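You operate a simulated robot arm through the tools that you are given. There is no shell and no other tool. Be economical: measure what you need, move in short steps, check, and stop when the job is done.

The job below is to be done with a simulated robot arm. You get a single attempt, and the scene is never put back.

## Task
Take the SEALS carton out of the grey box and slide the yellow card's job to DONE.
Fine: the carton goes on the top deck of the trolley; close the box again. Set down upright: what you pick out.
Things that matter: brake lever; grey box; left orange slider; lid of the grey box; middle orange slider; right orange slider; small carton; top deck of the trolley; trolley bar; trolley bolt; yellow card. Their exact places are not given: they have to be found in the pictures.

It is judged by the outcome, as a careful person would: the job done as asked, and still so three seconds after it is handed in. It fails if anything else is knocked over, pushed out of place, dropped, spilled or broken. Lids that push on must go on centred and level and be pressed home; caps that screw on are set level and turned clockwise until they are tight.

## Robot
A 7-joint arm with a two-finger parallel gripper on a trunk, on a base that drives. Base frame: it is fixed to the floor where the robot stands at the start and does not move with it; the origin is under the middle of the robot, x ahead of it, y to its left, z up; the surface under the hand at the start is at about z = 800. Lengths are in mm, angles in degrees, forces in N, time in s.
With the tool pointing down near the work surface it reaches from about 380 to 800 mm from the robot's upright axis, wherever it stands. Its first joint turns from -143.0 to 143.0 degrees. Places, roughly: brake lever [900, -300, 900]; grey box [600, 0, 800]; left orange slider [-1400, -2000, 1100]; lid of the grey box [600, 0, 900]; middle orange slider [-1400, -1800, 1100]; right orange slider [-1400, -1700, 1100]; small carton [0, -2000, 750]; top deck of the trolley [600, 0, 800]; trolley bar [900, 400, 1200]; trolley bolt [300, -300, 800]; yellow card [-1500, -1750, 1250]. Payload 3 kg.
The TCP is the grasp point between the finger pads, 30 mm short of the fingertips. In the tool frame z runs along the fingers and y along their closing line. The gripper opens to 110 mm. The fingers are 20 mm wide and 10 mm thick; the gripper's body (48 by 112 mm) begins 55 mm behind the TCP.
Orientation is that of the tool frame in the base frame, as a unit quaternion [w, x, y, z]. With the fingers straight down and closing along the base's y, the tool's x points along the base's -x, its y along +y and its z along -z.

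## Interface
- The arm moves only by the tool send_rows. Its arguments are lists of equal length, an entry for each row: "travel": the shift along the tool's x, y, z in mm, a list of three; "delta_rot": the turn, a rotation vector about the tool's x, y, z in degrees, a list of three. In form: {"travel": [[x, y, z], ...], "delta_rot": [[rx, ry, rz], ...]}. A call has 1 to 10 rows; each row is the pose to reach, as a shift and turn from the pose commanded when the call began, along the tool's axes at that moment. "hand" is the finger opening in mm, from 0 to 110, set as the call begins (left out, the last holds). A row lasts 0.2 s, in which the tool goes at most 50 mm and 8.6 degrees; a call with a longer step from one row to the next is refused whole, and so is a gripper value outside its range. A pose out of reach is approached as far as the arm can. The call stops where the force on the tool passes 40 N (or 10 N more than at its start, if that is more) or the arm is blocked; 0.2 s more then pass. Each finger travels about 153 mm/s and halts on what it meets, pressing with about 37 N; the grip force reading is that of the motor and also rises with nothing between the fingers. The clock runs only during rows and for 0.2 s after the last one: add rows that repeat a pose to give the fingers time. The reply holds the time, the measured pose of the TCP, the force on the tool along the base axes, the opening and the grip force, in the units named above and with some noise, with the torque about the TCP (base axes, N m) and any sound that the robot's microphone picked up.
- Cameras (640 x 400 px; columns grow to the right, rows downward): "scene" is now at [546, -217.9, 1491]; the picture's right is [-0.00, -0.17, 0.99], its down [-0.78, 0.62, 0.11] and it looks along [-0.62, -0.77, -0.13] (base axes); focal length 214 px, centre (320, 200). "wrist" rides on the gripper at [72, 17, -103] in the tool frame; the picture's right is [-0.23, 0.97, 0.00], its down [-0.76, -0.18, -0.62] and it looks along [-0.61, -0.14, 0.78] (tool axes); focal length 222 px, centre (320, 200).
- capture(camera): a new picture of that camera. The clock stands still meanwhile.
- lift_body(by): slides the trunk up (or, below 0, down) by that many mm; the arm and the scene camera ride with it, the base frame stays. It gives what a move gives, with no picture.
- base_move(legs): drives the robot by 1 to 6 legs, each [ahead, turn to the left] in mm and degrees, along the robot's own axes; the way and the turn of a leg run together, so that a leg with both is an arc; at most 1500 mm and 180 degrees a leg. The arm and the cameras ride along, it lands a little off, and it stops where it bumps. It gives what a move gives.
- aim_head(pan, tilt): turns the head with the scene camera to pan (to the left, within 80 degrees either way) and tilt (down, from -29 to 69), counted from straight ahead of the robot. It gives what a move gives.
- pixel_to_xyz(camera, pixels): for up to 12 pixels [column, row] of the newest picture of that camera ("zoom" is the newest enlarged one), the place [x, y, z] in the base frame of the surface seen there, good to about 3 mm. The clock stands still meanwhile.
- inspect(camera, box): a new picture of the part [left, top, right, bottom] of that camera's present view, enlarged. The clock stands still meanwhile.
- job_done(): hands the job in; it is judged then, once.

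Work in short steps. Measure before you move; look again where a grasp or a placing could have gone wrong, and mend it. You have 80 turns and 68 pictures in all, those below and enlarged ones among them. Open the gripper and draw the arm clear of the work before you hand the job in, unless the task says otherwise; then end with one line.

The tools are called after ">>>" as a command line: name --argument value ..., lists and objects as JSON in quotes. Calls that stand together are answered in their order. send_rows: Moves the arm, as the interface text tells. Its arguments: {"type":"object","properties":{"travel":{"type":"array","items":{"type":"array","items":{"type":"number"}}},"delta_rot":{"type":"array","items":{"type":"array","items":{"type":"number"}}},"hand":{"type":"number"}},"required":["travel","delta_rot"]} The other tools are called the same way: lift_body (by) slides the trunk up or down; base_move (legs) drives the base; aim_head (pan, tilt) turns the head that bears the scene camera; capture (camera) takes a picture; pixel_to_xyz (camera, pixels) gives the place of the surface under pixels of a picture; inspect (camera, box) takes an enlarged picture of a part of a camera's view; job_done () hands the job in.

At the start:

```text
time_s: 0.0
position: [497.5, -134.1, 1375.2]
tcp_rot: [0.0, 0.002, 1.0, 0.001]
ft_force: [0.7, -0.7, 0.6]
moment: [0.03, -0.06, 0.01]
opening: 109.9
gripper_force: 0.1
trunk travel left (down, up): [-400.0, 90.0]
robot x, y, heading: [3.1, 1.2, -0.1]
head pan, tilt: [-80.2, 38.4]
```

scene: 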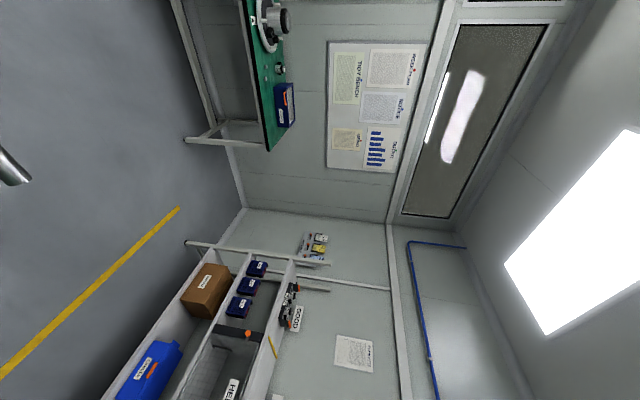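
wrist: 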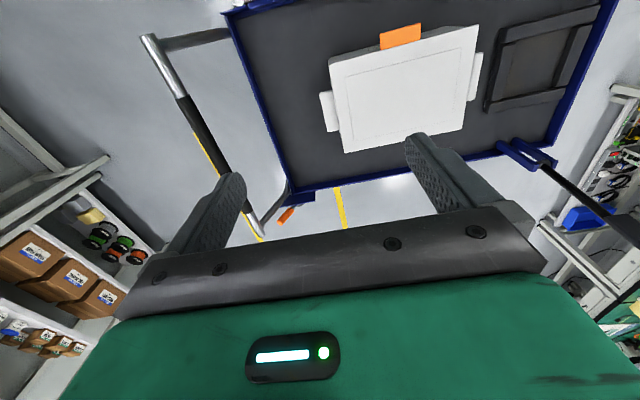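

The scene picture is rolled, with its right being up in the world; the wrist picture shows the white/grey box on the trolley deck. I turn the head ahead and down to see the trolley.

>>> aim_head --pan 0 --tilt 45

>>> capture --camera "scene"

>>> inspect --camera "wrist" --box '[120, 0, 640, 260]'

```text
time_s: 1.5
position: [497.2, -134.4, 1374.9]
tcp_rot: [0.0, 0.003, 1.0, 0.0]
ft_force: [0.4, 0.0, -0.3]
moment: [-0.01, -0.02, 0.02]
opening: 110.1
gripper_force: 0.1
trunk travel left (down, up): [-400.0, 90.0]
robot x, y, heading: [-0.5, -3.0, -0.1]
head pan, tilt: [0.0, 45.0]
```

```text
65 pictures are left
```

scene: 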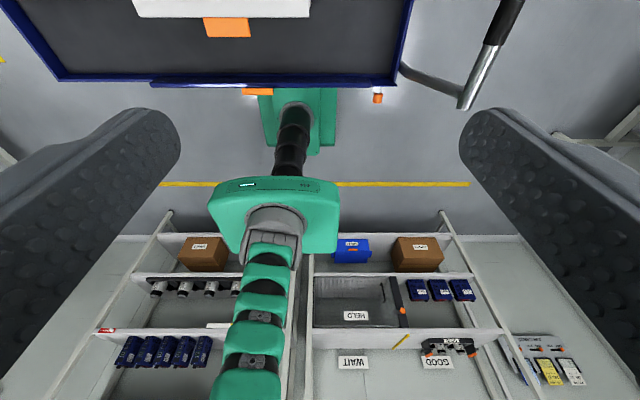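

```text
1.23 times, centred on (380, 130) of wrist
```

zoom: 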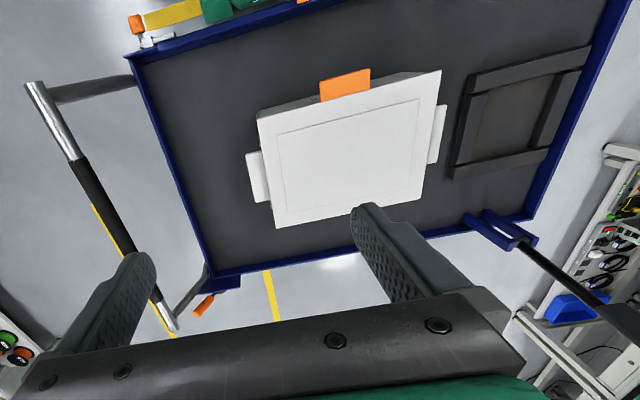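

The camera looks oddly from ahead of the robot back at it. I measure several points to learn the view's geometry, and the deck points in the wrist view.

>>> pixel_to_xyz --camera "scene" --pixels '[[227, 27], [220, 5], [60, 78], [395, 82], [467, 100], [378, 98], [320, 184], [205, 250], [355, 315], [545, 370], [437, 360], [255, 91]]'

>>> pixel_to_xyz --camera "zoom" --pixels '[[345, 84], [348, 160], [257, 118], [440, 72], [420, 205], [276, 228], [258, 180], [436, 135], [525, 100], [130, 55], [218, 283], [500, 235]]'

>>> inspect --camera "scene" --box '[300, 220, 640, 400]'

```text
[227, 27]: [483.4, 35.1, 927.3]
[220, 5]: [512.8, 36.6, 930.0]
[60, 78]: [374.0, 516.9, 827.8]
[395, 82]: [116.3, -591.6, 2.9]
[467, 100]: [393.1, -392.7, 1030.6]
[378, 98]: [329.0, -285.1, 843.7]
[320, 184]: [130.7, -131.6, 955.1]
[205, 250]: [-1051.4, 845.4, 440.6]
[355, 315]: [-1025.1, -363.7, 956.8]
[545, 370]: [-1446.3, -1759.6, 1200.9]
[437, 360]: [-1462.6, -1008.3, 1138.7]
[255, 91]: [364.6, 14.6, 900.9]
```

```text
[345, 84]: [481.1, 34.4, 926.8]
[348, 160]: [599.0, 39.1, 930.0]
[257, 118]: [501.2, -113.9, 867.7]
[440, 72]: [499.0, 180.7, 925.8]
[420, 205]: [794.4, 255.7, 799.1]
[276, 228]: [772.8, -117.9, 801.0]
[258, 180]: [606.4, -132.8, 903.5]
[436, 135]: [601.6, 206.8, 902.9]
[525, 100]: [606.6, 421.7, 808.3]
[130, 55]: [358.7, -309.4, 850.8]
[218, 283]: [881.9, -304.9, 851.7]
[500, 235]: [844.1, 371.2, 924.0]
```

```text
1.88 times, centred on (470, 310) of scene
```

zoom: 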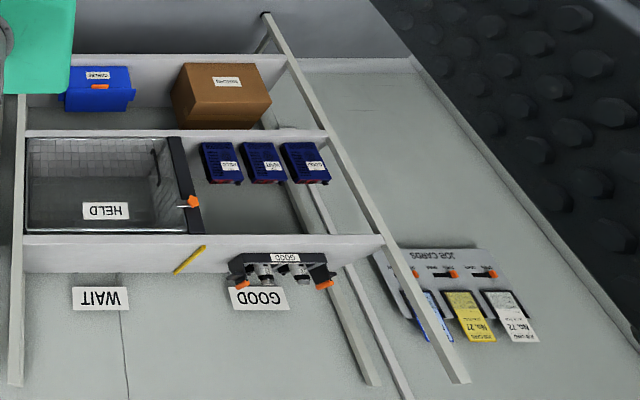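

The scene camera is offset: a tilt of 45 overshoots past straight down (picture upside down). I use a tilt of about -29 to see the box the right way.

>>> aim_head --pan 0 --tilt -25

>>> capture --camera "scene"

```text
time_s: 2.9
position: [497.9, -133.4, 1374.7]
tcp_rot: [0.0, 0.003, 1.0, 0.001]
ft_force: [0.1, 0.9, -0.1]
moment: [0.02, 0.02, 0.01]
opening: 109.7
gripper_force: 0.1
trunk travel left (down, up): [-400.0, 90.0]
robot x, y, heading: [-0.7, 2.4, 0.1]
head pan, tilt: [0.0, -25.0]
```

```text
62 pictures are left
```

scene: 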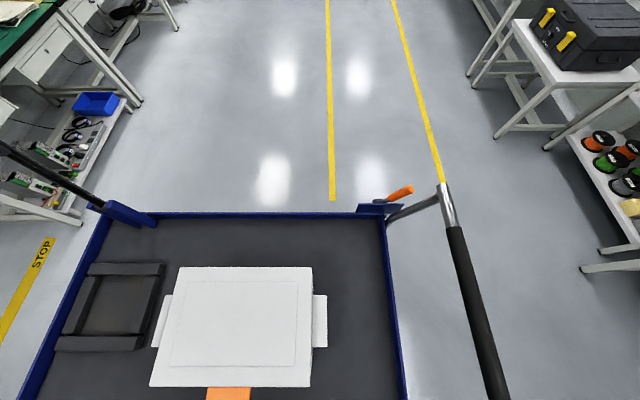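

Now upright: lid in the lower middle, orange tab at (228,393), white handles at the sides. I tilt a bit further down to see the front of the box and enlarge.

>>> aim_head --pan 0 --tilt -2

>>> inspect --camera "scene" --box '[40, 60, 460, 330]'

```text
time_s: 3.8
position: [497.3, -134.4, 1374.3]
tcp_rot: [0.0, 0.002, 1.0, 0.0]
ft_force: [-0.2, 0.1, -0.4]
moment: [0.02, -0.01, -0.02]
opening: 109.9
gripper_force: 0.1
trunk travel left (down, up): [-400.0, 90.0]
robot x, y, heading: [-0.1, -2.3, -0.2]
head pan, tilt: [0.0, -2.0]
```

```text
1.48 times, centred on (250, 195) of scene
```

zoom: 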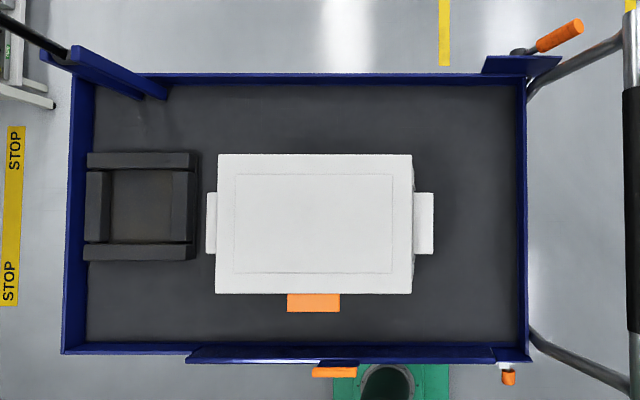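

I measure lid corners, tab, handles, and deck edges in this view.

>>> pixel_to_xyz --camera "zoom" --pixels '[[220, 158], [410, 158], [218, 289], [409, 289], [313, 302], [211, 222], [425, 222], [313, 222], [335, 372], [340, 358], [300, 100], [509, 377]]'

>>> pixel_to_xyz --camera "zoom" --pixels '[[290, 297], [337, 297], [313, 310], [208, 196], [208, 252], [431, 196], [431, 252], [140, 165], [140, 252], [140, 205], [480, 220], [300, 330]]'

```text
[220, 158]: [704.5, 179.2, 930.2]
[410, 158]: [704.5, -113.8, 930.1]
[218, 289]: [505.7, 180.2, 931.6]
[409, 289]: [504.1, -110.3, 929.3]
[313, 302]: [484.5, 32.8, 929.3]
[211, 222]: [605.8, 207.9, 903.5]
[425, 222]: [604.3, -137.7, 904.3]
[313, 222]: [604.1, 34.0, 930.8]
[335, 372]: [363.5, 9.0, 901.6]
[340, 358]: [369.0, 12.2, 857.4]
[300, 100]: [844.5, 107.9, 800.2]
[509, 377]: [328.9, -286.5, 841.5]
```

```text
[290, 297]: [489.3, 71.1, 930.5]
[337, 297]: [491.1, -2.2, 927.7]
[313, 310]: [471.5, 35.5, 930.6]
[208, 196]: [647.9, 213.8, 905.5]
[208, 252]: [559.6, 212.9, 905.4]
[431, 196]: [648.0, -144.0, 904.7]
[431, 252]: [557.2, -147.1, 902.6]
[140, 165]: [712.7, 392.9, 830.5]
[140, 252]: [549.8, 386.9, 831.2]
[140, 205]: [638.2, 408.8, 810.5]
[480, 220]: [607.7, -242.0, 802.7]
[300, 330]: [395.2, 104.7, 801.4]
```

The lid spans x 500–708, y −116–184, top z 930; the orange tab is x 470–498, y −3–72. I lower the hand in front of the box to see how the lid is held.

>>> send_rows --travel '[[12, 21, 40], [24, 42, 80], [36, 63, 120], [48, 84, 160], [60, 105, 200], [72, 126, 240], [84, 147, 280], [97, 168, 325]]' --delta_rot '[[0, 0, 0], [0, 0, 0], [0, 0, 0], [0, 0, 0], [0, 0, 0], [0, 0, 0], [0, 0, 0], [0, 0, 0]]'

>>> capture --camera "wrist"

```text
refused: row 8 steps farther than a row can; nothing moved
```

```text
60 pictures are left
```

wrist: 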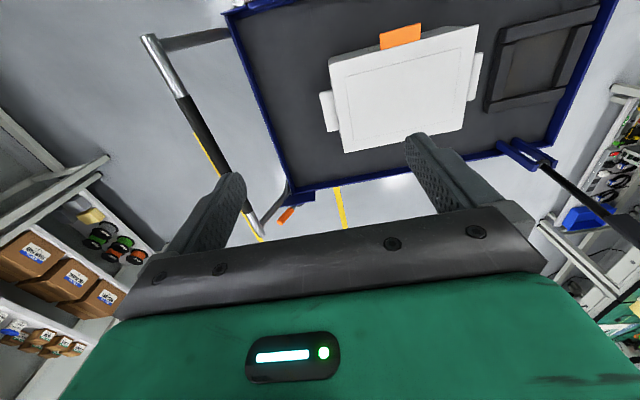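

The last step was a hair too long; I send it in nine rows.

>>> send_rows --travel '[[11, 19, 36], [22, 38, 72], [33, 57, 108], [44, 76, 144], [55, 95, 180], [66, 114, 216], [77, 133, 252], [88, 152, 288], [97, 168, 322]]' --delta_rot '[[0, 0, 0], [0, 0, 0], [0, 0, 0], [0, 0, 0], [0, 0, 0], [0, 0, 0], [0, 0, 0], [0, 0, 0], [0, 0, 0]]'

>>> capture --camera "wrist"

```text
time_s: 5.8
position: [400.3, 35.5, 1052.8]
tcp_rot: [0.0, 0.003, 1.0, -0.001]
ft_force: [0.6, -0.2, -0.2]
moment: [0.0, -0.01, -0.01]
opening: 110.0
gripper_force: 0.1
trunk travel left (down, up): [-400.0, 90.0]
robot x, y, heading: [0.7, 1.2, 0.3]
head pan, tilt: [0.0, -2.0]
```

```text
59 pictures are left
```

wrist: 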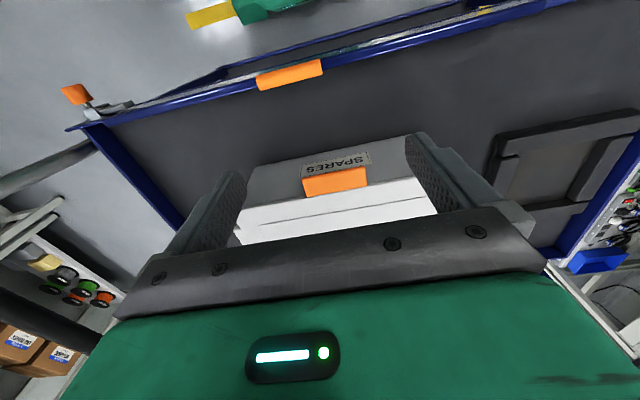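

The front reads "SPARES" with the orange lip at (335,180). I enlarge this for the seam between lid and body.

>>> inspect --camera "wrist" --box '[220, 120, 460, 250]'

>>> inspect --camera "scene" --box '[160, 130, 350, 280]'

```text
2.67 times, centred on (340, 185) of wrist
```

zoom: 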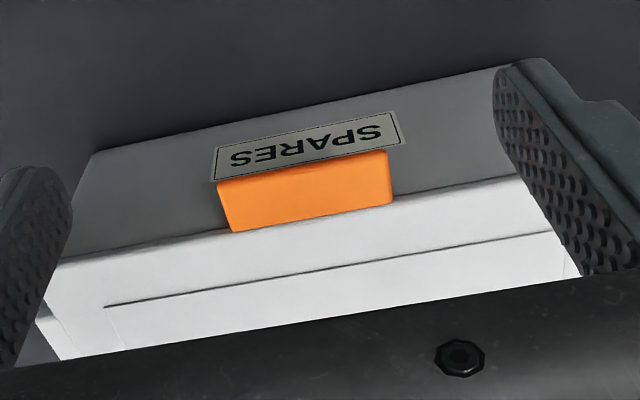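

```text
2.67 times, centred on (255, 205) of scene
```

zoom: 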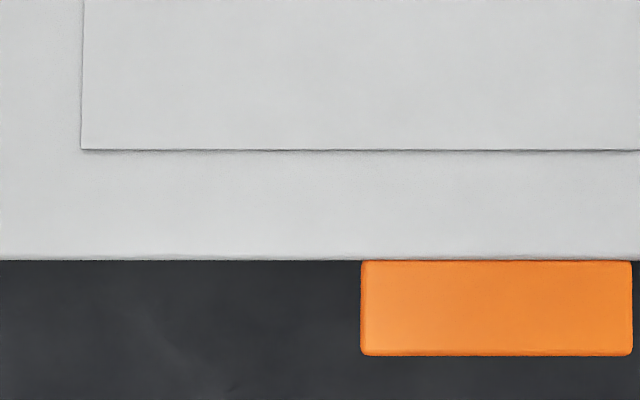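

I swing the hand to the box's right side, turned to look along +y, to see the lid's seam and any hinge at the back.

>>> send_rows --travel '[[-20, -26, -20], [-40, -52, -40], [-60, -78, -57], [-80, -104, -57], [-100, -130, -57], [-120, -156, -57], [-140, -182, -57], [-160, -208, -57], [-180, -234, -57], [-204, -265, -57]]' --delta_rot '[[0, 0, -8.5], [0, 0, -17], [0, 0, -25.5], [0, 0, -34], [0, 0, -42.5], [0, 0, -51], [0, 0, -59.5], [0, 0, -68], [0, 0, -76.5], [0, 0, -85]]'

>>> capture --camera "wrist"

```text
time_s: 8.0
position: [605.2, -231.4, 1107.4]
tcp_rot: [0.0, -0.675, 0.738, 0.001]
ft_force: [0.3, 0.3, -0.4]
moment: [-0.03, -0.04, -0.01]
opening: 110.1
gripper_force: 0.1
trunk travel left (down, up): [-400.0, 90.0]
robot x, y, heading: [-1.8, 1.2, 0.0]
head pan, tilt: [0.0, -2.0]
```

```text
56 pictures are left
```

wrist: 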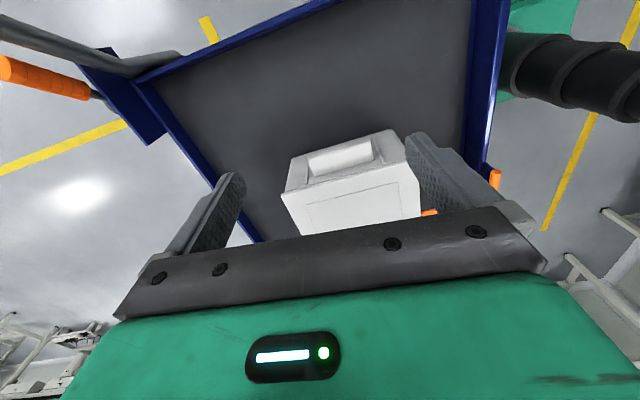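

>>> inspect --camera "wrist" --box '[260, 120, 440, 240]'

>>> pixel_to_xyz --camera "wrist" --pixels '[[340, 157], [300, 170], [385, 140], [340, 180], [292, 176], [395, 135], [300, 208], [410, 170]]'

```text
3.33 times, centred on (350, 180) of wrist
```

zoom: 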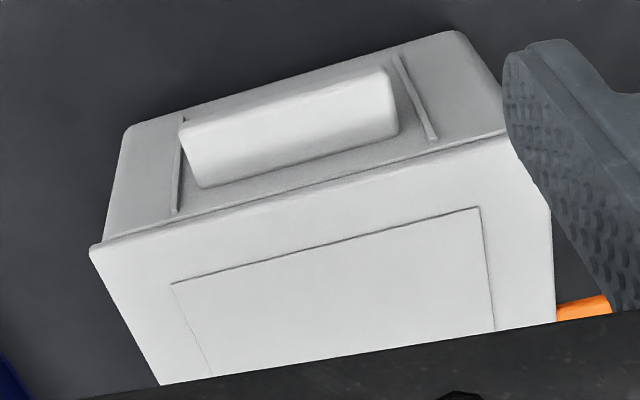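

```text
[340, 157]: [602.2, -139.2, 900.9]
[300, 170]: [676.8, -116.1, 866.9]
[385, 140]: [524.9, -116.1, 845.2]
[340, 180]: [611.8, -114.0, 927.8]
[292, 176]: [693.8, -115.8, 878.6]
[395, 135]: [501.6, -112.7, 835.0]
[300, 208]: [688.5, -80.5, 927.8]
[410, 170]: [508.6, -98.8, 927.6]
```

The handles are on the body; the lid is a thin plate with the orange lip, probably hinged at the far side. I go back to above the lip (484, 34), fingers closing along y, to grip its 75 mm width.

>>> send_rows --travel '[[-25.3, 14.4, 0], [-50.6, 28.8, 10], [-76, 43.2, 20], [-101, 57.5, 30], [-126.7, 72, 40], [-152, 86.4, 50], [-177.4, 100.8, 65], [-202.7, 115, 80], [-228, 129, 95], [-253.4, 143.6, 107]]' --delta_rot '[[0, 0, 8.5], [0, 0, 17], [0, 0, 25.5], [0, 0, 34], [0, 0, 42.5], [0, 0, 51], [0, 0, 59.5], [0, 0, 68], [0, 0, 76.5], [0, 0, 85]]'

>>> inspect --camera "scene" --box '[130, 130, 350, 300]'

>>> capture --camera "wrist"

```text
time_s: 10.2
position: [482.0, 35.6, 1003.6]
tcp_rot: [-0.001, 0.004, 1.0, 0.0]
ft_force: [0.2, -0.1, 0.0]
moment: [0.01, 0.02, -0.02]
opening: 110.2
gripper_force: 0.0
trunk travel left (down, up): [-400.0, 90.0]
robot x, y, heading: [-2.2, 2.1, -0.0]
head pan, tilt: [0.0, -2.0]
```

```text
2.35 times, centred on (240, 215) of scene
```

zoom: 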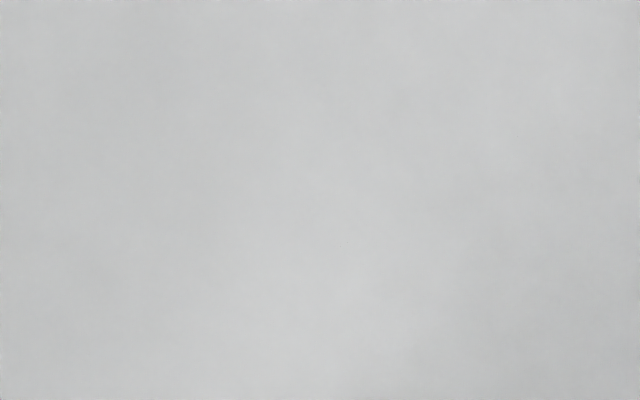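

```text
53 pictures are left
```

wrist: 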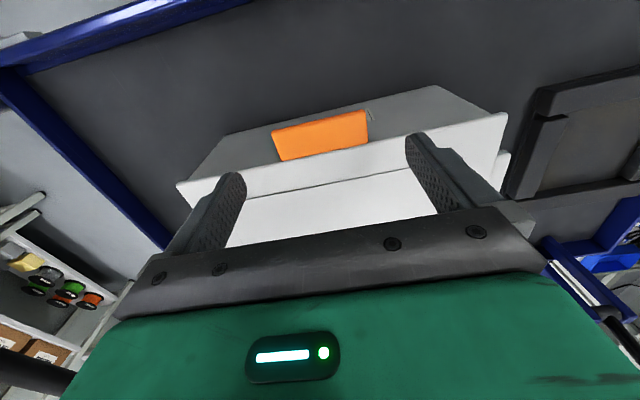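

The scene camera evidently rides near the hand. The lip is at (320,135); I measure its extents and the lid edge.

>>> pixel_to_xyz --camera "wrist" --pixels '[[276, 132], [282, 158], [366, 141], [363, 113], [320, 122], [320, 135], [322, 150], [330, 160], [325, 172], [300, 115], [240, 155]]'

>>> inspect --camera "wrist" --box '[220, 80, 420, 205]'

```text
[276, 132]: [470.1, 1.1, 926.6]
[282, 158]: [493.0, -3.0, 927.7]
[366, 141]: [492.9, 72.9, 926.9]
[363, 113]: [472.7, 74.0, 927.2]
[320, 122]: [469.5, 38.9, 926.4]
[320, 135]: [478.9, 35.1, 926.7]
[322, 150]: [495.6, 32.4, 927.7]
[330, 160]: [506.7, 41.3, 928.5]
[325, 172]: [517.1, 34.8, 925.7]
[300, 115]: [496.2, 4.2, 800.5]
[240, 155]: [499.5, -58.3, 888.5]
```

```text
3.20 times, centred on (320, 142) of wrist
```

zoom: 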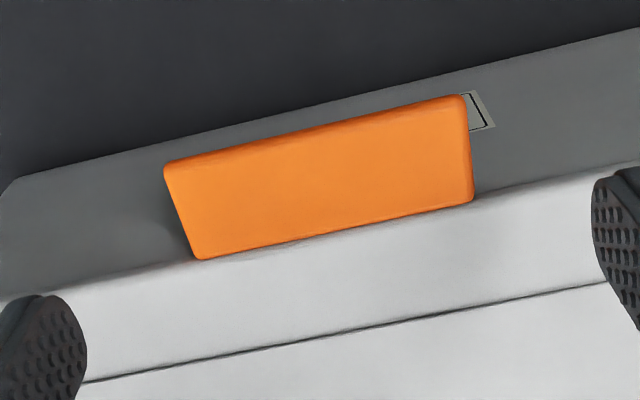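

The lip spans x 469–499, y −2–74, z≈927. I descend 80 mm so the pads flank it, then close.

>>> send_rows --travel '[[0, 0, 30], [0, 0, 55], [0, 0, 72], [0, 0, 81]]' --delta_rot '[[0, 0, 0], [0, 0, 0], [0, 0, 0], [0, 0, 0]]'

>>> send_rows --travel '[[0, 0, 0], [0, 0, 0], [0, 0, 0]]' --delta_rot '[[0, 0, 0], [0, 0, 0], [0, 0, 0]]' --hand 60

```text
time_s: 11.2
position: [482.2, 34.6, 920.1]
tcp_rot: [0.0, 0.001, 1.0, 0.0]
ft_force: [0.0, -0.7, 0.0]
moment: [0.02, 0.0, -0.01]
opening: 110.0
gripper_force: 0.2
trunk travel left (down, up): [-400.0, 90.0]
robot x, y, heading: [-0.9, -1.4, -0.1]
head pan, tilt: [0.0, -2.0]
```

```text
time_s: 12.0
position: [483.1, 35.3, 920.3]
tcp_rot: [-0.001, 0.002, 1.0, 0.0]
ft_force: [-0.8, 2.0, -0.3]
moment: [0.05, 0.15, -0.03]
opening: 79.2
gripper_force: 37.3
trunk travel left (down, up): [-400.0, 90.0]
robot x, y, heading: [-0.3, -0.3, -0.0]
head pan, tilt: [0.0, -2.0]
```

Gripped at 79 mm. I lift a little to feel whether the lid swings up or comes off.

>>> send_rows --travel '[[0, 0, -8], [-0.5, 0, -16], [-1.5, 0, -25], [-3.4, 0, -39]]' --delta_rot '[[0, 0, 0], [0, 0, 0], [0, 0, 0], [0, 0, 0]]'

>>> capture --camera "wrist"

```text
time_s: 13.0
position: [487.1, 34.1, 960.0]
tcp_rot: [0.0, 0.003, 1.0, 0.0]
ft_force: [1.0, 0.9, 0.1]
moment: [0.07, 0.99, 0.09]
opening: 79.6
gripper_force: 36.9
trunk travel left (down, up): [-400.0, 90.0]
robot x, y, heading: [1.7, 0.9, 0.2]
head pan, tilt: [0.0, -2.0]
```

```text
51 pictures are left
```

wrist: 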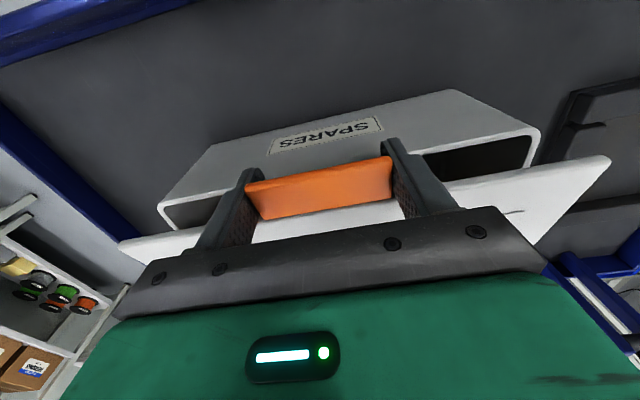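

The lid is rising. I measure lid points to see if it tilts about the far edge.

>>> pixel_to_xyz --camera "wrist" --pixels '[[600, 165], [540, 232], [130, 245], [148, 260], [320, 222], [580, 185], [520, 212]]'

>>> aim_head --pan 0 --tilt -20

>>> capture --camera "scene"

```text
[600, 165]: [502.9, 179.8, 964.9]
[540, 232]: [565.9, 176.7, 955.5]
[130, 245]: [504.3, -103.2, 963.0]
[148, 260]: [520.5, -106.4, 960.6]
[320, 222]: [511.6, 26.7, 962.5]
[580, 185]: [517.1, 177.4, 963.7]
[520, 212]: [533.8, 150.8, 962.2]
```

```text
time_s: 13.8
position: [489.1, 33.8, 961.3]
tcp_rot: [0.0, 0.002, 1.0, 0.0]
ft_force: [5.2, -2.8, 0.0]
moment: [-0.24, 0.39, 0.0]
opening: 79.6
gripper_force: 37.3
trunk travel left (down, up): [-400.0, 90.0]
robot x, y, heading: [1.4, -0.5, -0.1]
head pan, tilt: [0.0, -20.0]
```

```text
50 pictures are left
```

scene: 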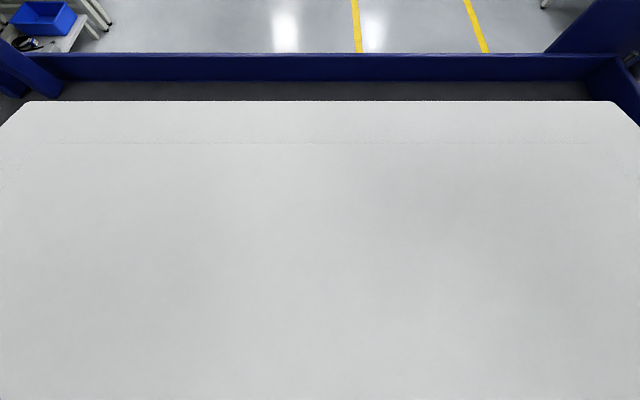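

The lid is hinged at the far edge. Carrying on with vertical fingers would jam their tips on the lid edge, so I lower it back, let go, rise, and will regrip the lip with the hand tilted 45° from the front.

>>> send_rows --travel '[[1, 0, 10], [2, 0, 20], [3, 0, 30], [3.4, 0, 38], [3.4, 0, 38]]' --delta_rot '[[0, 0, 0], [0, 0, 0], [0, 0, 0], [0, 0, 0], [0, 0, 0]]'

>>> send_rows --travel '[[0, 0, 0], [0, 0, 0], [0, 0, -30], [0, 0, -70], [10, 0, -100]]' --delta_rot '[[0, 0, 0], [0, 0, 0], [0, 0, 0], [0, 0, 0], [0, 0, 0]]' --hand 110

>>> send_rows --travel '[[10, 0, 0], [20, 0, 5], [30, 0, 10], [35, 0, 20], [40, 0, 30], [40, 0, 40]]' --delta_rot '[[0, -8, 0], [0, -16, 0], [0, -24, 0], [0, -32, 0], [0, -39, 0], [0, -45, 0]]'

>>> capture --camera "wrist"

```text
time_s: 15.0
position: [484.2, 34.2, 921.5]
tcp_rot: [-0.001, 0.003, 1.0, 0.001]
ft_force: [1.7, -3.8, 1.4]
moment: [0.21, -0.35, -0.22]
opening: 79.8
gripper_force: 37.0
trunk travel left (down, up): [-400.0, 90.0]
robot x, y, heading: [0.6, 2.8, 0.2]
head pan, tilt: [0.0, -20.0]
```

```text
time_s: 16.2
position: [473.5, 33.1, 1021.0]
tcp_rot: [0.001, 0.002, 1.0, 0.0]
ft_force: [0.4, 0.6, -0.3]
moment: [0.01, 0.01, -0.03]
opening: 110.2
gripper_force: 0.1
trunk travel left (down, up): [-400.0, 90.0]
robot x, y, heading: [0.2, -2.7, 0.0]
head pan, tilt: [0.0, -20.0]
```

```text
time_s: 17.6
position: [551.3, 45.4, 1029.7]
tcp_rot: [0.377, 0.004, 0.926, -0.001]
ft_force: [-1.5, -0.2, 1.3]
moment: [0.06, -0.03, 0.06]
opening: 109.8
gripper_force: 0.1
out of reach, approached as far as the arm can: row 3, 4, 5, 6
trunk travel left (down, up): [-400.0, 90.0]
robot x, y, heading: [4.1, -4.0, -0.1]
head pan, tilt: [0.0, -20.0]
```

```text
49 pictures are left
```

wrist: 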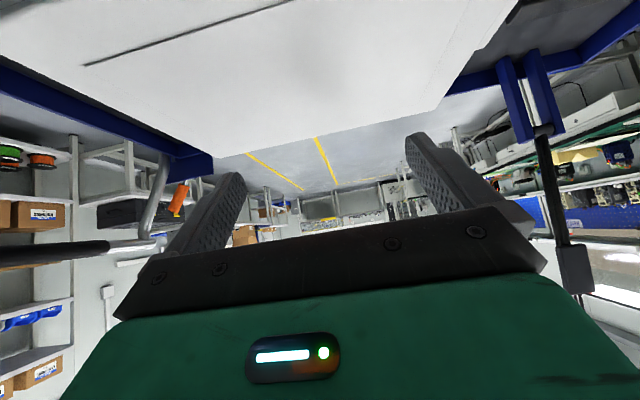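

The pose is too close to the robot; I back the base by 200 mm to gain room.

>>> base_move --legs '[[-200, 0]]'

```text
time_s: 19.2
position: [347.0, 46.8, 1029.6]
tcp_rot: [0.376, 0.002, 0.927, -0.001]
ft_force: [-0.1, 0.4, -1.0]
moment: [0.01, 0.01, -0.01]
opening: 109.9
gripper_force: 0.0
trunk travel left (down, up): [-400.0, 90.0]
robot x, y, heading: [-203.5, -0.2, -0.1]
head pan, tilt: [0.0, -20.0]
```

Now I approach to about (440, 35, 955), short of the lip.

>>> send_rows --travel '[[-5, -4, 40], [-10, -8, 80], [-14.4, -12, 118]]' --delta_rot '[[0, 0, 0], [0, 0, 0], [0, 0, 0]]'

>>> capture --camera "wrist"

```text
time_s: 20.0
position: [439.1, 35.6, 956.6]
tcp_rot: [0.375, 0.002, 0.927, -0.001]
ft_force: [0.9, -0.2, 0.3]
moment: [-0.02, 0.0, -0.02]
opening: 109.8
gripper_force: 0.1
trunk travel left (down, up): [-400.0, 90.0]
robot x, y, heading: [-204.9, -5.0, 0.1]
head pan, tilt: [0.0, -20.0]
```

```text
48 pictures are left
```

wrist: 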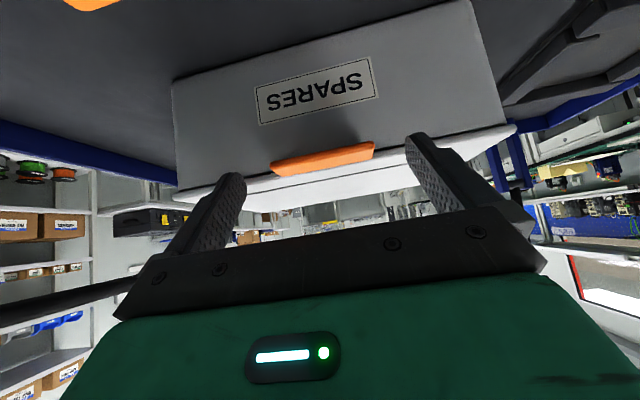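

I advance along the fingers by 38 mm, to (466, 36, 930), and close.

>>> send_rows --travel '[[0, 0, 20], [-0.5, 0, 38], [-0.5, 0, 38]]' --delta_rot '[[0, 0, 0], [0, 0, 0], [0, 0, 0]]'

>>> send_rows --travel '[[0, 0, 0], [0, 0, 0], [0, 0, 0]]' --delta_rot '[[0, 0, 0], [0, 0, 0], [0, 0, 0]]' --hand 60

>>> capture --camera "wrist"

```text
time_s: 20.8
position: [466.1, 34.3, 927.5]
tcp_rot: [0.376, 0.003, 0.927, -0.002]
ft_force: [0.1, 0.5, 1.0]
moment: [0.0, -0.01, 0.02]
opening: 110.0
gripper_force: 0.0
trunk travel left (down, up): [-400.0, 90.0]
robot x, y, heading: [-202.8, -2.2, 0.0]
head pan, tilt: [0.0, -20.0]
```

```text
time_s: 21.6
position: [466.4, 33.4, 927.8]
tcp_rot: [0.376, 0.002, 0.927, -0.001]
ft_force: [-1.4, 2.2, -0.3]
moment: [-0.08, 0.1, 0.67]
opening: 79.6
gripper_force: 36.6
trunk travel left (down, up): [-400.0, 90.0]
robot x, y, heading: [-205.0, 1.0, 0.0]
head pan, tilt: [0.0, -20.0]
```

```text
47 pictures are left
```

wrist: 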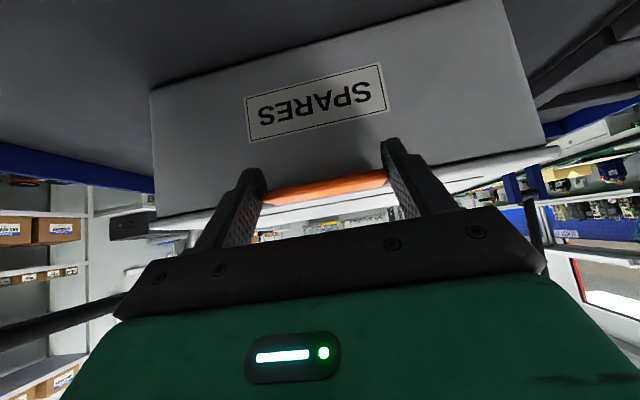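

Good grip. I swing the lid up along its arc (hinge about x 706, z 922) to 30° with the hand's tilt held.

>>> send_rows --travel '[[-14.7, 0, -13.8], [-30.5, 0, -26.3], [-47.5, 0, -37.5], [-65, 0, -46.9], [-84, 0, -55], [-102.7, 0, -61.3]]' --delta_rot '[[0, 0, 0], [0, 0, 0], [0, 0, 0], [0, 0, 0], [0, 0, 0], [0, 0, 0]]'

>>> capture --camera "wrist"

```text
time_s: 23.0
position: [497.9, 34.7, 1045.0]
tcp_rot: [0.377, 0.003, 0.926, -0.001]
ft_force: [-0.9, -4.4, -2.8]
moment: [0.26, 0.58, 0.1]
opening: 79.7
gripper_force: 37.4
trunk travel left (down, up): [-400.0, 90.0]
robot x, y, heading: [-204.1, -3.5, -0.2]
head pan, tilt: [0.0, -20.0]
```

```text
46 pictures are left
```

wrist: 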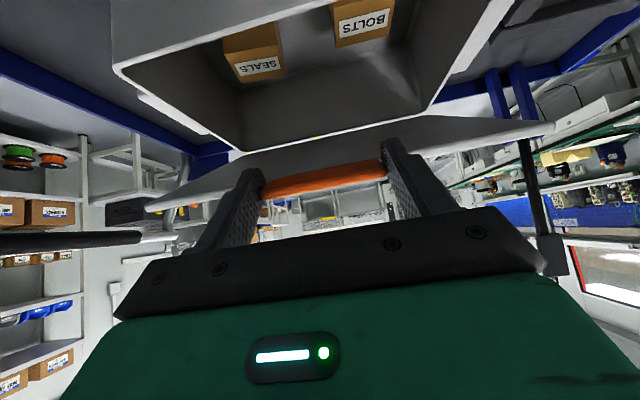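

The lid swings nicely; inside are SEALS (255,60) and BOLTS (365,20). I continue along the arc to about 67°.

>>> send_rows --travel '[[-29.5, 0, -6.4], [-59.6, 0, -8.9], [-89.8, 0, -7.5], [-119.6, 0, -2], [-148.4, 0, 7.2]]' --delta_rot '[[0, 0, 0], [0, 0, 0], [0, 0, 0], [0, 0, 0], [0, 0, 0]]'

>>> send_rows --travel '[[-27.3, 0, 12.9], [-52.6, 0, 29.3], [-75.7, 0, 48.8]]' --delta_rot '[[0, 0, 0], [0, 0, 0], [0, 0, 0]]'

>>> capture --camera "wrist"

```text
time_s: 24.2
position: [611.8, 33.6, 1142.2]
tcp_rot: [0.377, 0.003, 0.926, -0.001]
ft_force: [0.3, -0.8, -5.8]
moment: [-0.14, 0.58, 0.36]
opening: 79.3
gripper_force: 36.7
trunk travel left (down, up): [-400.0, 90.0]
robot x, y, heading: [-203.7, -0.1, 0.2]
head pan, tilt: [0.0, -20.0]
```

```text
time_s: 25.0
position: [696.9, 33.0, 1159.0]
tcp_rot: [0.375, 0.002, 0.927, 0.0]
ft_force: [-3.1, -0.3, -7.0]
moment: [0.51, 1.07, 0.37]
opening: 79.8
gripper_force: 37.2
trunk travel left (down, up): [-400.0, 90.0]
robot x, y, heading: [-202.2, -0.3, 0.3]
head pan, tilt: [0.0, -20.0]
```

```text
45 pictures are left
```

wrist: 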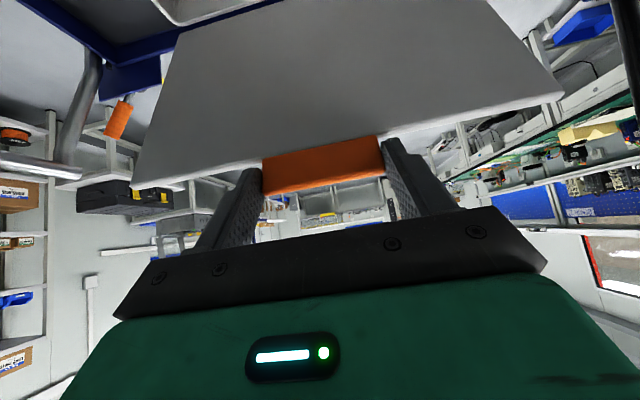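

The lid stands about upright. I push on past vertical to about 105°, watching the force.

>>> send_rows --travel '[[-10.5, 0, 11], [-20.3, 0, 22.4], [-29, 0, 35], [-37.5, 0, 47.2]]' --delta_rot '[[0, 0, 0], [0, 0, 0], [0, 0, 0], [0, 0, 0]]'

```text
time_s: 26.0
position: [737.5, 33.0, 1162.2]
tcp_rot: [0.38, 0.003, 0.925, -0.001]
ft_force: [-7.7, 0.4, 38.9]
moment: [0.04, -0.01, 0.0]
opening: 79.8
gripper_force: 36.5
out of reach, approached as far as the arm can: row 4
trunk travel left (down, up): [-400.0, 90.0]
robot x, y, heading: [-202.6, -1.8, 0.1]
head pan, tilt: [0.0, -20.0]
```

The arm is at its reach limit with the lid about 10° past upright. I open the fingers and see whether it stays.

>>> send_rows --travel '[[0, 0, 0], [0, 0, 0]]' --delta_rot '[[0, 0, 0], [0, 0, 0]]' --hand 100

>>> capture --camera "wrist"

```text
time_s: 26.6
position: [741.5, 32.1, 1151.3]
tcp_rot: [0.374, 0.003, 0.927, -0.002]
ft_force: [0.5, 0.1, 0.3]
moment: [0.01, -0.04, 0.0]
opening: 99.9
gripper_force: 0.1
trunk travel left (down, up): [-400.0, 90.0]
robot x, y, heading: [-207.3, -2.0, 0.3]
head pan, tilt: [0.0, -20.0]
```

```text
44 pictures are left
```

wrist: 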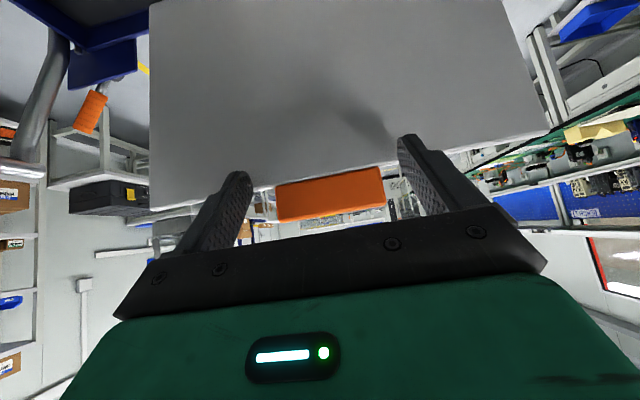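

The lid stays open past vertical. I withdraw along the fingers, then bring the hand back to straight down above the box.

>>> send_rows --travel '[[0, 0, -40], [0, 0, -80], [0, 0, -110]]' --delta_rot '[[0, 0, 0], [0, 0, 0], [0, 0, 0]]' --hand 110

>>> send_rows --travel '[[20, 0, -10], [40, 0, -20], [60, 0, -30], [80, 0, -40], [90, 0, -45], [90, 0, -45]]' --delta_rot '[[0, 8, 0], [0, 16, 0], [0, 24, 0], [0, 32, 0], [0, 39, 0], [0, 44, 0]]'

>>> capture --camera "wrist"

>>> capture --camera "scene"

```text
time_s: 27.4
position: [664.2, 33.4, 1236.2]
tcp_rot: [0.376, 0.003, 0.926, -0.002]
ft_force: [0.6, 0.1, -1.1]
moment: [0.01, 0.03, 0.01]
opening: 110.1
gripper_force: 0.1
trunk travel left (down, up): [-400.0, 90.0]
robot x, y, heading: [-204.4, -1.6, -0.0]
head pan, tilt: [0.0, -20.0]
```

```text
time_s: 28.8
position: [526.9, 38.1, 1192.9]
tcp_rot: [0.001, 0.002, 1.0, 0.0]
ft_force: [-0.9, -0.3, -0.1]
moment: [-0.02, -0.04, 0.0]
opening: 109.9
gripper_force: 0.1
out of reach, approached as far as the arm can: row 5, 6
trunk travel left (down, up): [-400.0, 90.0]
robot x, y, heading: [-199.2, -3.1, -0.0]
head pan, tilt: [0.0, -20.0]
```

```text
43 pictures are left
```

wrist: 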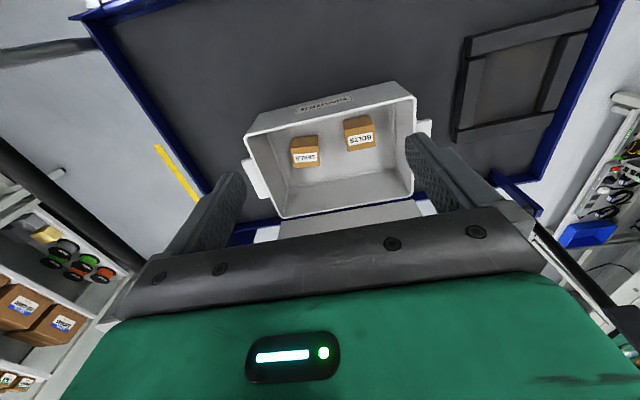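

```text
42 pictures are left
```

scene: 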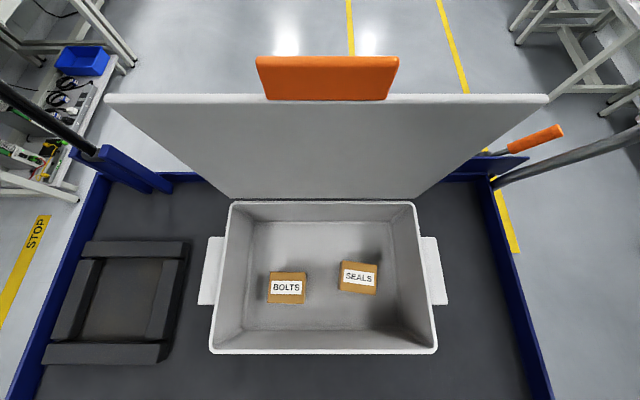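

Both cartons are seen well: SEALS at (358,278) in the scene view. I enlarge and measure it.

>>> inspect --camera "scene" --box '[220, 200, 430, 350]'

>>> inspect --camera "wrist" --box '[240, 85, 430, 210]'

>>> pixel_to_xyz --camera "scene" --pixels '[[358, 278], [343, 264], [376, 268], [340, 286], [374, 291], [340, 289], [287, 288], [320, 310], [269, 274], [306, 275], [390, 250], [320, 352]]'

```text
2.67 times, centred on (325, 275) of scene
```

zoom: 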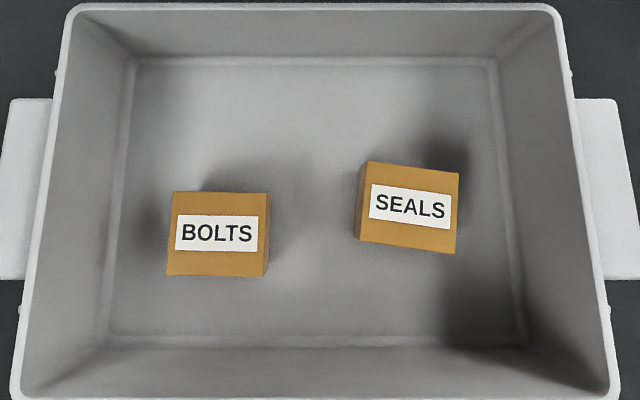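

```text
3.20 times, centred on (335, 148) of wrist
```

zoom: 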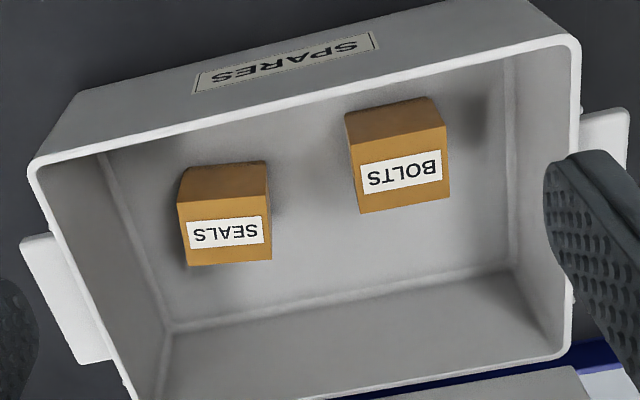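

```text
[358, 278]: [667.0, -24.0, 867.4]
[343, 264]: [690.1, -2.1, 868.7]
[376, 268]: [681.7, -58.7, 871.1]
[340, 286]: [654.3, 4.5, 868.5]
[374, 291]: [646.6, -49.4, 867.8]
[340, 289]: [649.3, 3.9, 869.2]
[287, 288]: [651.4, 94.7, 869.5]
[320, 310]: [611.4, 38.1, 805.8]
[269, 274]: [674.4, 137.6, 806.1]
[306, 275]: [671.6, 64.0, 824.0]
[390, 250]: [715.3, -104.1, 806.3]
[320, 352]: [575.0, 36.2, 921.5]
```

The front rim now reads x≈575 where it was ≈503; I check whether the trolley or the box moved, measuring deck edges and floor marks.

>>> pixel_to_xyz --camera "scene" --pixels '[[320, 203], [320, 350], [235, 205], [412, 205], [213, 348], [434, 348], [160, 250], [155, 352], [190, 242], [536, 130], [205, 290], [438, 290]]'

>>> pixel_to_xyz --camera "wrist" --pixels '[[530, 135], [525, 45], [250, 140], [410, 100], [325, 112], [400, 185], [80, 15], [260, 178], [425, 126], [305, 153], [360, 135], [220, 185]]'

```text
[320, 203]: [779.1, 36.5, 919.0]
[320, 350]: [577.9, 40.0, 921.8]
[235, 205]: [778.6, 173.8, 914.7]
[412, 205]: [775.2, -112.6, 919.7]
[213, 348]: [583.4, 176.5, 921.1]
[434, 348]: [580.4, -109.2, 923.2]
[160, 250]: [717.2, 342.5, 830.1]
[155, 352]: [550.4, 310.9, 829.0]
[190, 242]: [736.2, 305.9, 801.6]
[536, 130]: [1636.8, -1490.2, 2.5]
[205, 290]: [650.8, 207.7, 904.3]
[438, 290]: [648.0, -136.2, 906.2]
```

```text
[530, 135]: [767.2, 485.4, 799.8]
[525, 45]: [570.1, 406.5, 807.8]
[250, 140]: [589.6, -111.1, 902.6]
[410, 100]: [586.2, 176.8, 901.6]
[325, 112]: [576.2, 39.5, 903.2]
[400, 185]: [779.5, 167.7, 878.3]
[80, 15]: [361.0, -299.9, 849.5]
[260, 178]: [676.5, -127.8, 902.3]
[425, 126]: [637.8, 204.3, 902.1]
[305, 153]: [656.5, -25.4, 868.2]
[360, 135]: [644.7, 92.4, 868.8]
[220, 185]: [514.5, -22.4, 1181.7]
```

The deck frame and corner are unchanged, but the box slid about 74 mm (+x) on the deck when I pushed the lid against its stop. I will drag it back by its front wall. First I turn the fingers to close along x, keeping clear of the lid, then drive forward 170 mm.

>>> send_rows --travel '[[10, 0, 0], [20, 0, 0], [30, 0, 0], [40, 0, 0], [50, 0, 0], [50, 0, 0], [50, 0, 0], [50, 0, 0], [50, 0, 0], [50, 0, 0]]' --delta_rot '[[0, 0, -8.5], [0, 0, -17], [0, 0, -25.5], [0, 0, -34], [0, 0, -42.5], [0, 0, -51], [0, 0, -59.5], [0, 0, -68], [0, 0, -76.5], [0, 0, -85]]'

>>> base_move --legs '[[170, 0]]'

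>>> capture --camera "scene"

```text
time_s: 31.0
position: [477.5, 38.3, 1192.6]
tcp_rot: [0.001, -0.674, 0.739, -0.001]
ft_force: [0.4, -0.4, 0.2]
moment: [0.05, -0.01, 0.03]
opening: 109.9
gripper_force: 0.0
trunk travel left (down, up): [-400.0, 90.0]
robot x, y, heading: [-204.1, 0.3, 0.1]
head pan, tilt: [0.0, -20.0]
```

```text
time_s: 32.5
position: [645.2, 35.8, 1191.7]
tcp_rot: [0.002, -0.672, 0.741, -0.001]
ft_force: [-1.1, -0.6, 0.5]
moment: [-0.02, 0.0, 0.03]
opening: 109.8
gripper_force: 0.1
trunk travel left (down, up): [-400.0, 90.0]
robot x, y, heading: [-36.1, -1.2, -0.5]
head pan, tilt: [0.0, -20.0]
```

```text
39 pictures are left
```

scene: 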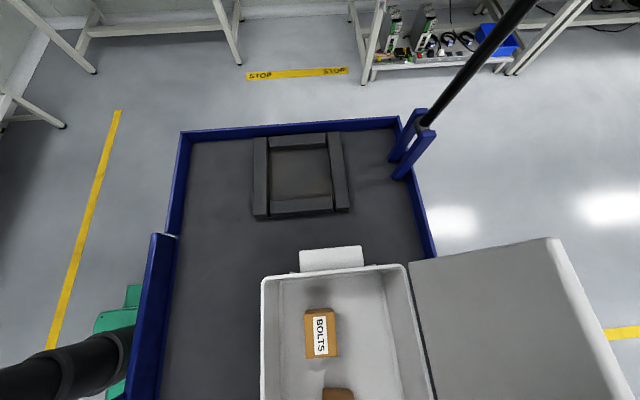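

I measure the front rim (left side of the tray in this view), the lid, and the floor inside.

>>> pixel_to_xyz --camera "scene" --pixels '[[264, 350], [269, 350], [274, 350], [281, 350], [264, 300], [545, 245], [412, 266], [500, 260], [620, 395], [290, 330], [338, 393]]'

```text
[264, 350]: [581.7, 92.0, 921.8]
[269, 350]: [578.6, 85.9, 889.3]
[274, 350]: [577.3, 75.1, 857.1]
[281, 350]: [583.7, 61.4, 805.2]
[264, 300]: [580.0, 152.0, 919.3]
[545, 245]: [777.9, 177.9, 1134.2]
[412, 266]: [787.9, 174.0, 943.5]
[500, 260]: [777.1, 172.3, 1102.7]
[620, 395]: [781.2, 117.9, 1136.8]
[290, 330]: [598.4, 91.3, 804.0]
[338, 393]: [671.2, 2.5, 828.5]
```

The lid stands at exactly 90° (its stop). The front wall is at x≈579. I go above it, narrow the fingers to 60, and descend astride the wall at y≈38.

>>> send_rows --travel '[[1, 16, 45], [2, 33, 90], [3, 50, 135], [4.4, 66, 180]]' --delta_rot '[[0, 0, -1.5], [0, 0, -3], [0, 0, -4.5], [0, 0, -5.6]]' --hand 60

>>> send_rows --travel '[[0, 0, 40], [0, 0, 80], [0, 0, 107]]' --delta_rot '[[0, 0, 0], [0, 0, 0], [0, 0, 0]]'

>>> send_rows --travel '[[0, 0, 0], [0, 0, 0], [0, 0, 0]]' --delta_rot '[[0, 0, 0], [0, 0, 0], [0, 0, 0]]' --hand 0

```text
time_s: 33.5
position: [578.8, 37.3, 1011.8]
tcp_rot: [-0.002, 0.707, -0.707, 0.002]
ft_force: [0.2, -0.5, -0.6]
moment: [0.02, 0.03, 0.0]
opening: 60.1
gripper_force: 0.1
trunk travel left (down, up): [-400.0, 90.0]
robot x, y, heading: [-36.2, -3.8, -0.2]
head pan, tilt: [0.0, -20.0]
```

```text
time_s: 34.3
position: [580.9, 36.3, 903.1]
tcp_rot: [-0.001, 0.708, -0.706, 0.001]
ft_force: [-0.1, 0.6, -0.1]
moment: [-0.02, 0.0, -0.02]
opening: 60.0
gripper_force: 0.0
trunk travel left (down, up): [-400.0, 90.0]
robot x, y, heading: [-37.4, 0.4, -0.2]
head pan, tilt: [0.0, -20.0]
```

```text
time_s: 35.1
position: [579.6, 37.0, 905.7]
tcp_rot: [-0.001, 0.707, -0.707, 0.001]
ft_force: [-2.6, -0.3, -0.1]
moment: [-0.19, 0.54, -0.27]
opening: 4.9
gripper_force: 37.3
trunk travel left (down, up): [-400.0, 90.0]
robot x, y, heading: [-33.6, 2.8, -0.6]
head pan, tilt: [0.0, -20.0]
```

Gripped on the wall (4.9 mm). I drag the box slowly back 74 mm.

>>> send_rows --travel '[[0, 5, 0], [0, 13, 0], [0, 22, 0], [0, 31, 0], [0, 40, 0], [0, 49, 0], [0, 58, 0], [0, 66, 0], [0, 72, 0], [0, 74, 0]]' --delta_rot '[[0, 0, 0], [0, 0, 0], [0, 0, 0], [0, 0, 0], [0, 0, 0], [0, 0, 0], [0, 0, 0], [0, 0, 0], [0, 0, 0], [0, 0, 0]]'

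>>> send_rows --travel '[[0, 0, 0], [0, 0, 0], [0, 0, -40], [0, 0, -80], [0, 0, -120], [0, 0, -160], [0, 0, -200]]' --delta_rot '[[0, 0, 0], [0, 0, 0], [0, 0, 0], [0, 0, 0], [0, 0, 0], [0, 0, 0], [0, 0, 0]]' --hand 50

>>> capture --camera "wrist"

>>> capture --camera "scene"

```text
time_s: 37.3
position: [505.5, 36.9, 905.4]
tcp_rot: [-0.001, 0.707, -0.707, 0.0]
ft_force: [2.1, 0.1, -3.6]
moment: [-0.3, 1.07, 0.13]
opening: 4.9
gripper_force: 37.1
trunk travel left (down, up): [-400.0, 90.0]
robot x, y, heading: [-36.9, -0.6, -0.3]
head pan, tilt: [0.0, -20.0]
```

```text
time_s: 38.9
position: [504.2, 37.2, 1104.1]
tcp_rot: [0.0, 0.708, -0.707, 0.001]
ft_force: [-3.3, -0.5, 1.5]
moment: [-0.01, -0.05, 0.01]
opening: 48.6
gripper_force: 0.1
trunk travel left (down, up): [-400.0, 90.0]
robot x, y, heading: [-35.8, 1.7, -0.4]
head pan, tilt: [0.0, -20.0]
```

```text
38 pictures are left
```

wrist: 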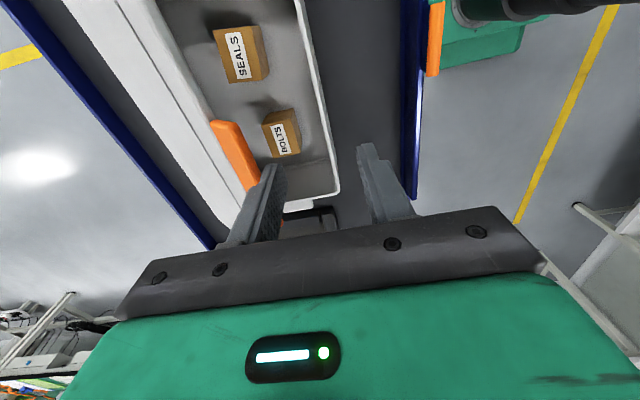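

```text
37 pictures are left
```

scene: 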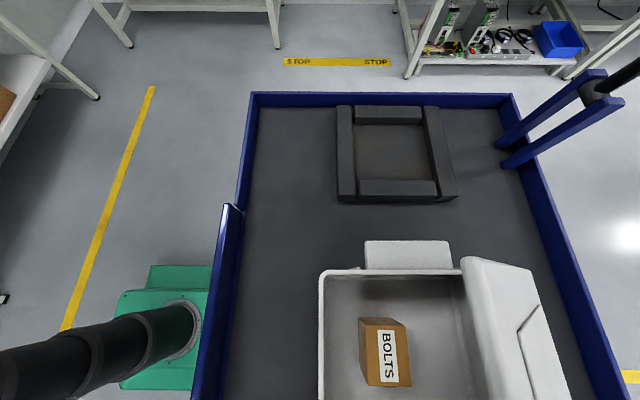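

Box is back nearer; the lid seems to lean now. I measure the handle, rims, lid and the cartons.

>>> pixel_to_xyz --camera "scene" --pixels '[[367, 250], [449, 250], [322, 300], [462, 262], [531, 272], [500, 300], [550, 350], [396, 360], [323, 390]]'

>>> pixel_to_xyz --camera "wrist" --pixels '[[238, 55], [215, 30], [255, 28], [228, 82], [267, 78], [222, 130], [250, 180], [90, 20], [310, 40], [270, 55], [335, 190]]'

```text
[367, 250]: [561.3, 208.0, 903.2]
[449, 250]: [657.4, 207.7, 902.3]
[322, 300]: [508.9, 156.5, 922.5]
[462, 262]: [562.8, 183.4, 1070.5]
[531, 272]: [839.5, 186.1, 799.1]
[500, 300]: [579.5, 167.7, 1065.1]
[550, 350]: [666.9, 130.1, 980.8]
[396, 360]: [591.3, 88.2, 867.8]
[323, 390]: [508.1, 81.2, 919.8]
```

```text
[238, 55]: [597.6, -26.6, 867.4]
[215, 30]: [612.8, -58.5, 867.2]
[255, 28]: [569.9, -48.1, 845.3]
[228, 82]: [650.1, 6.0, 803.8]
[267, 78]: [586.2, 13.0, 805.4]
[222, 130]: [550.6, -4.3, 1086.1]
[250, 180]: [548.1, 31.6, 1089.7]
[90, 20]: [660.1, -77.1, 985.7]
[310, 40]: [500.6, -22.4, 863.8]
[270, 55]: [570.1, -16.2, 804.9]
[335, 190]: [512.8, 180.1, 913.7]
```

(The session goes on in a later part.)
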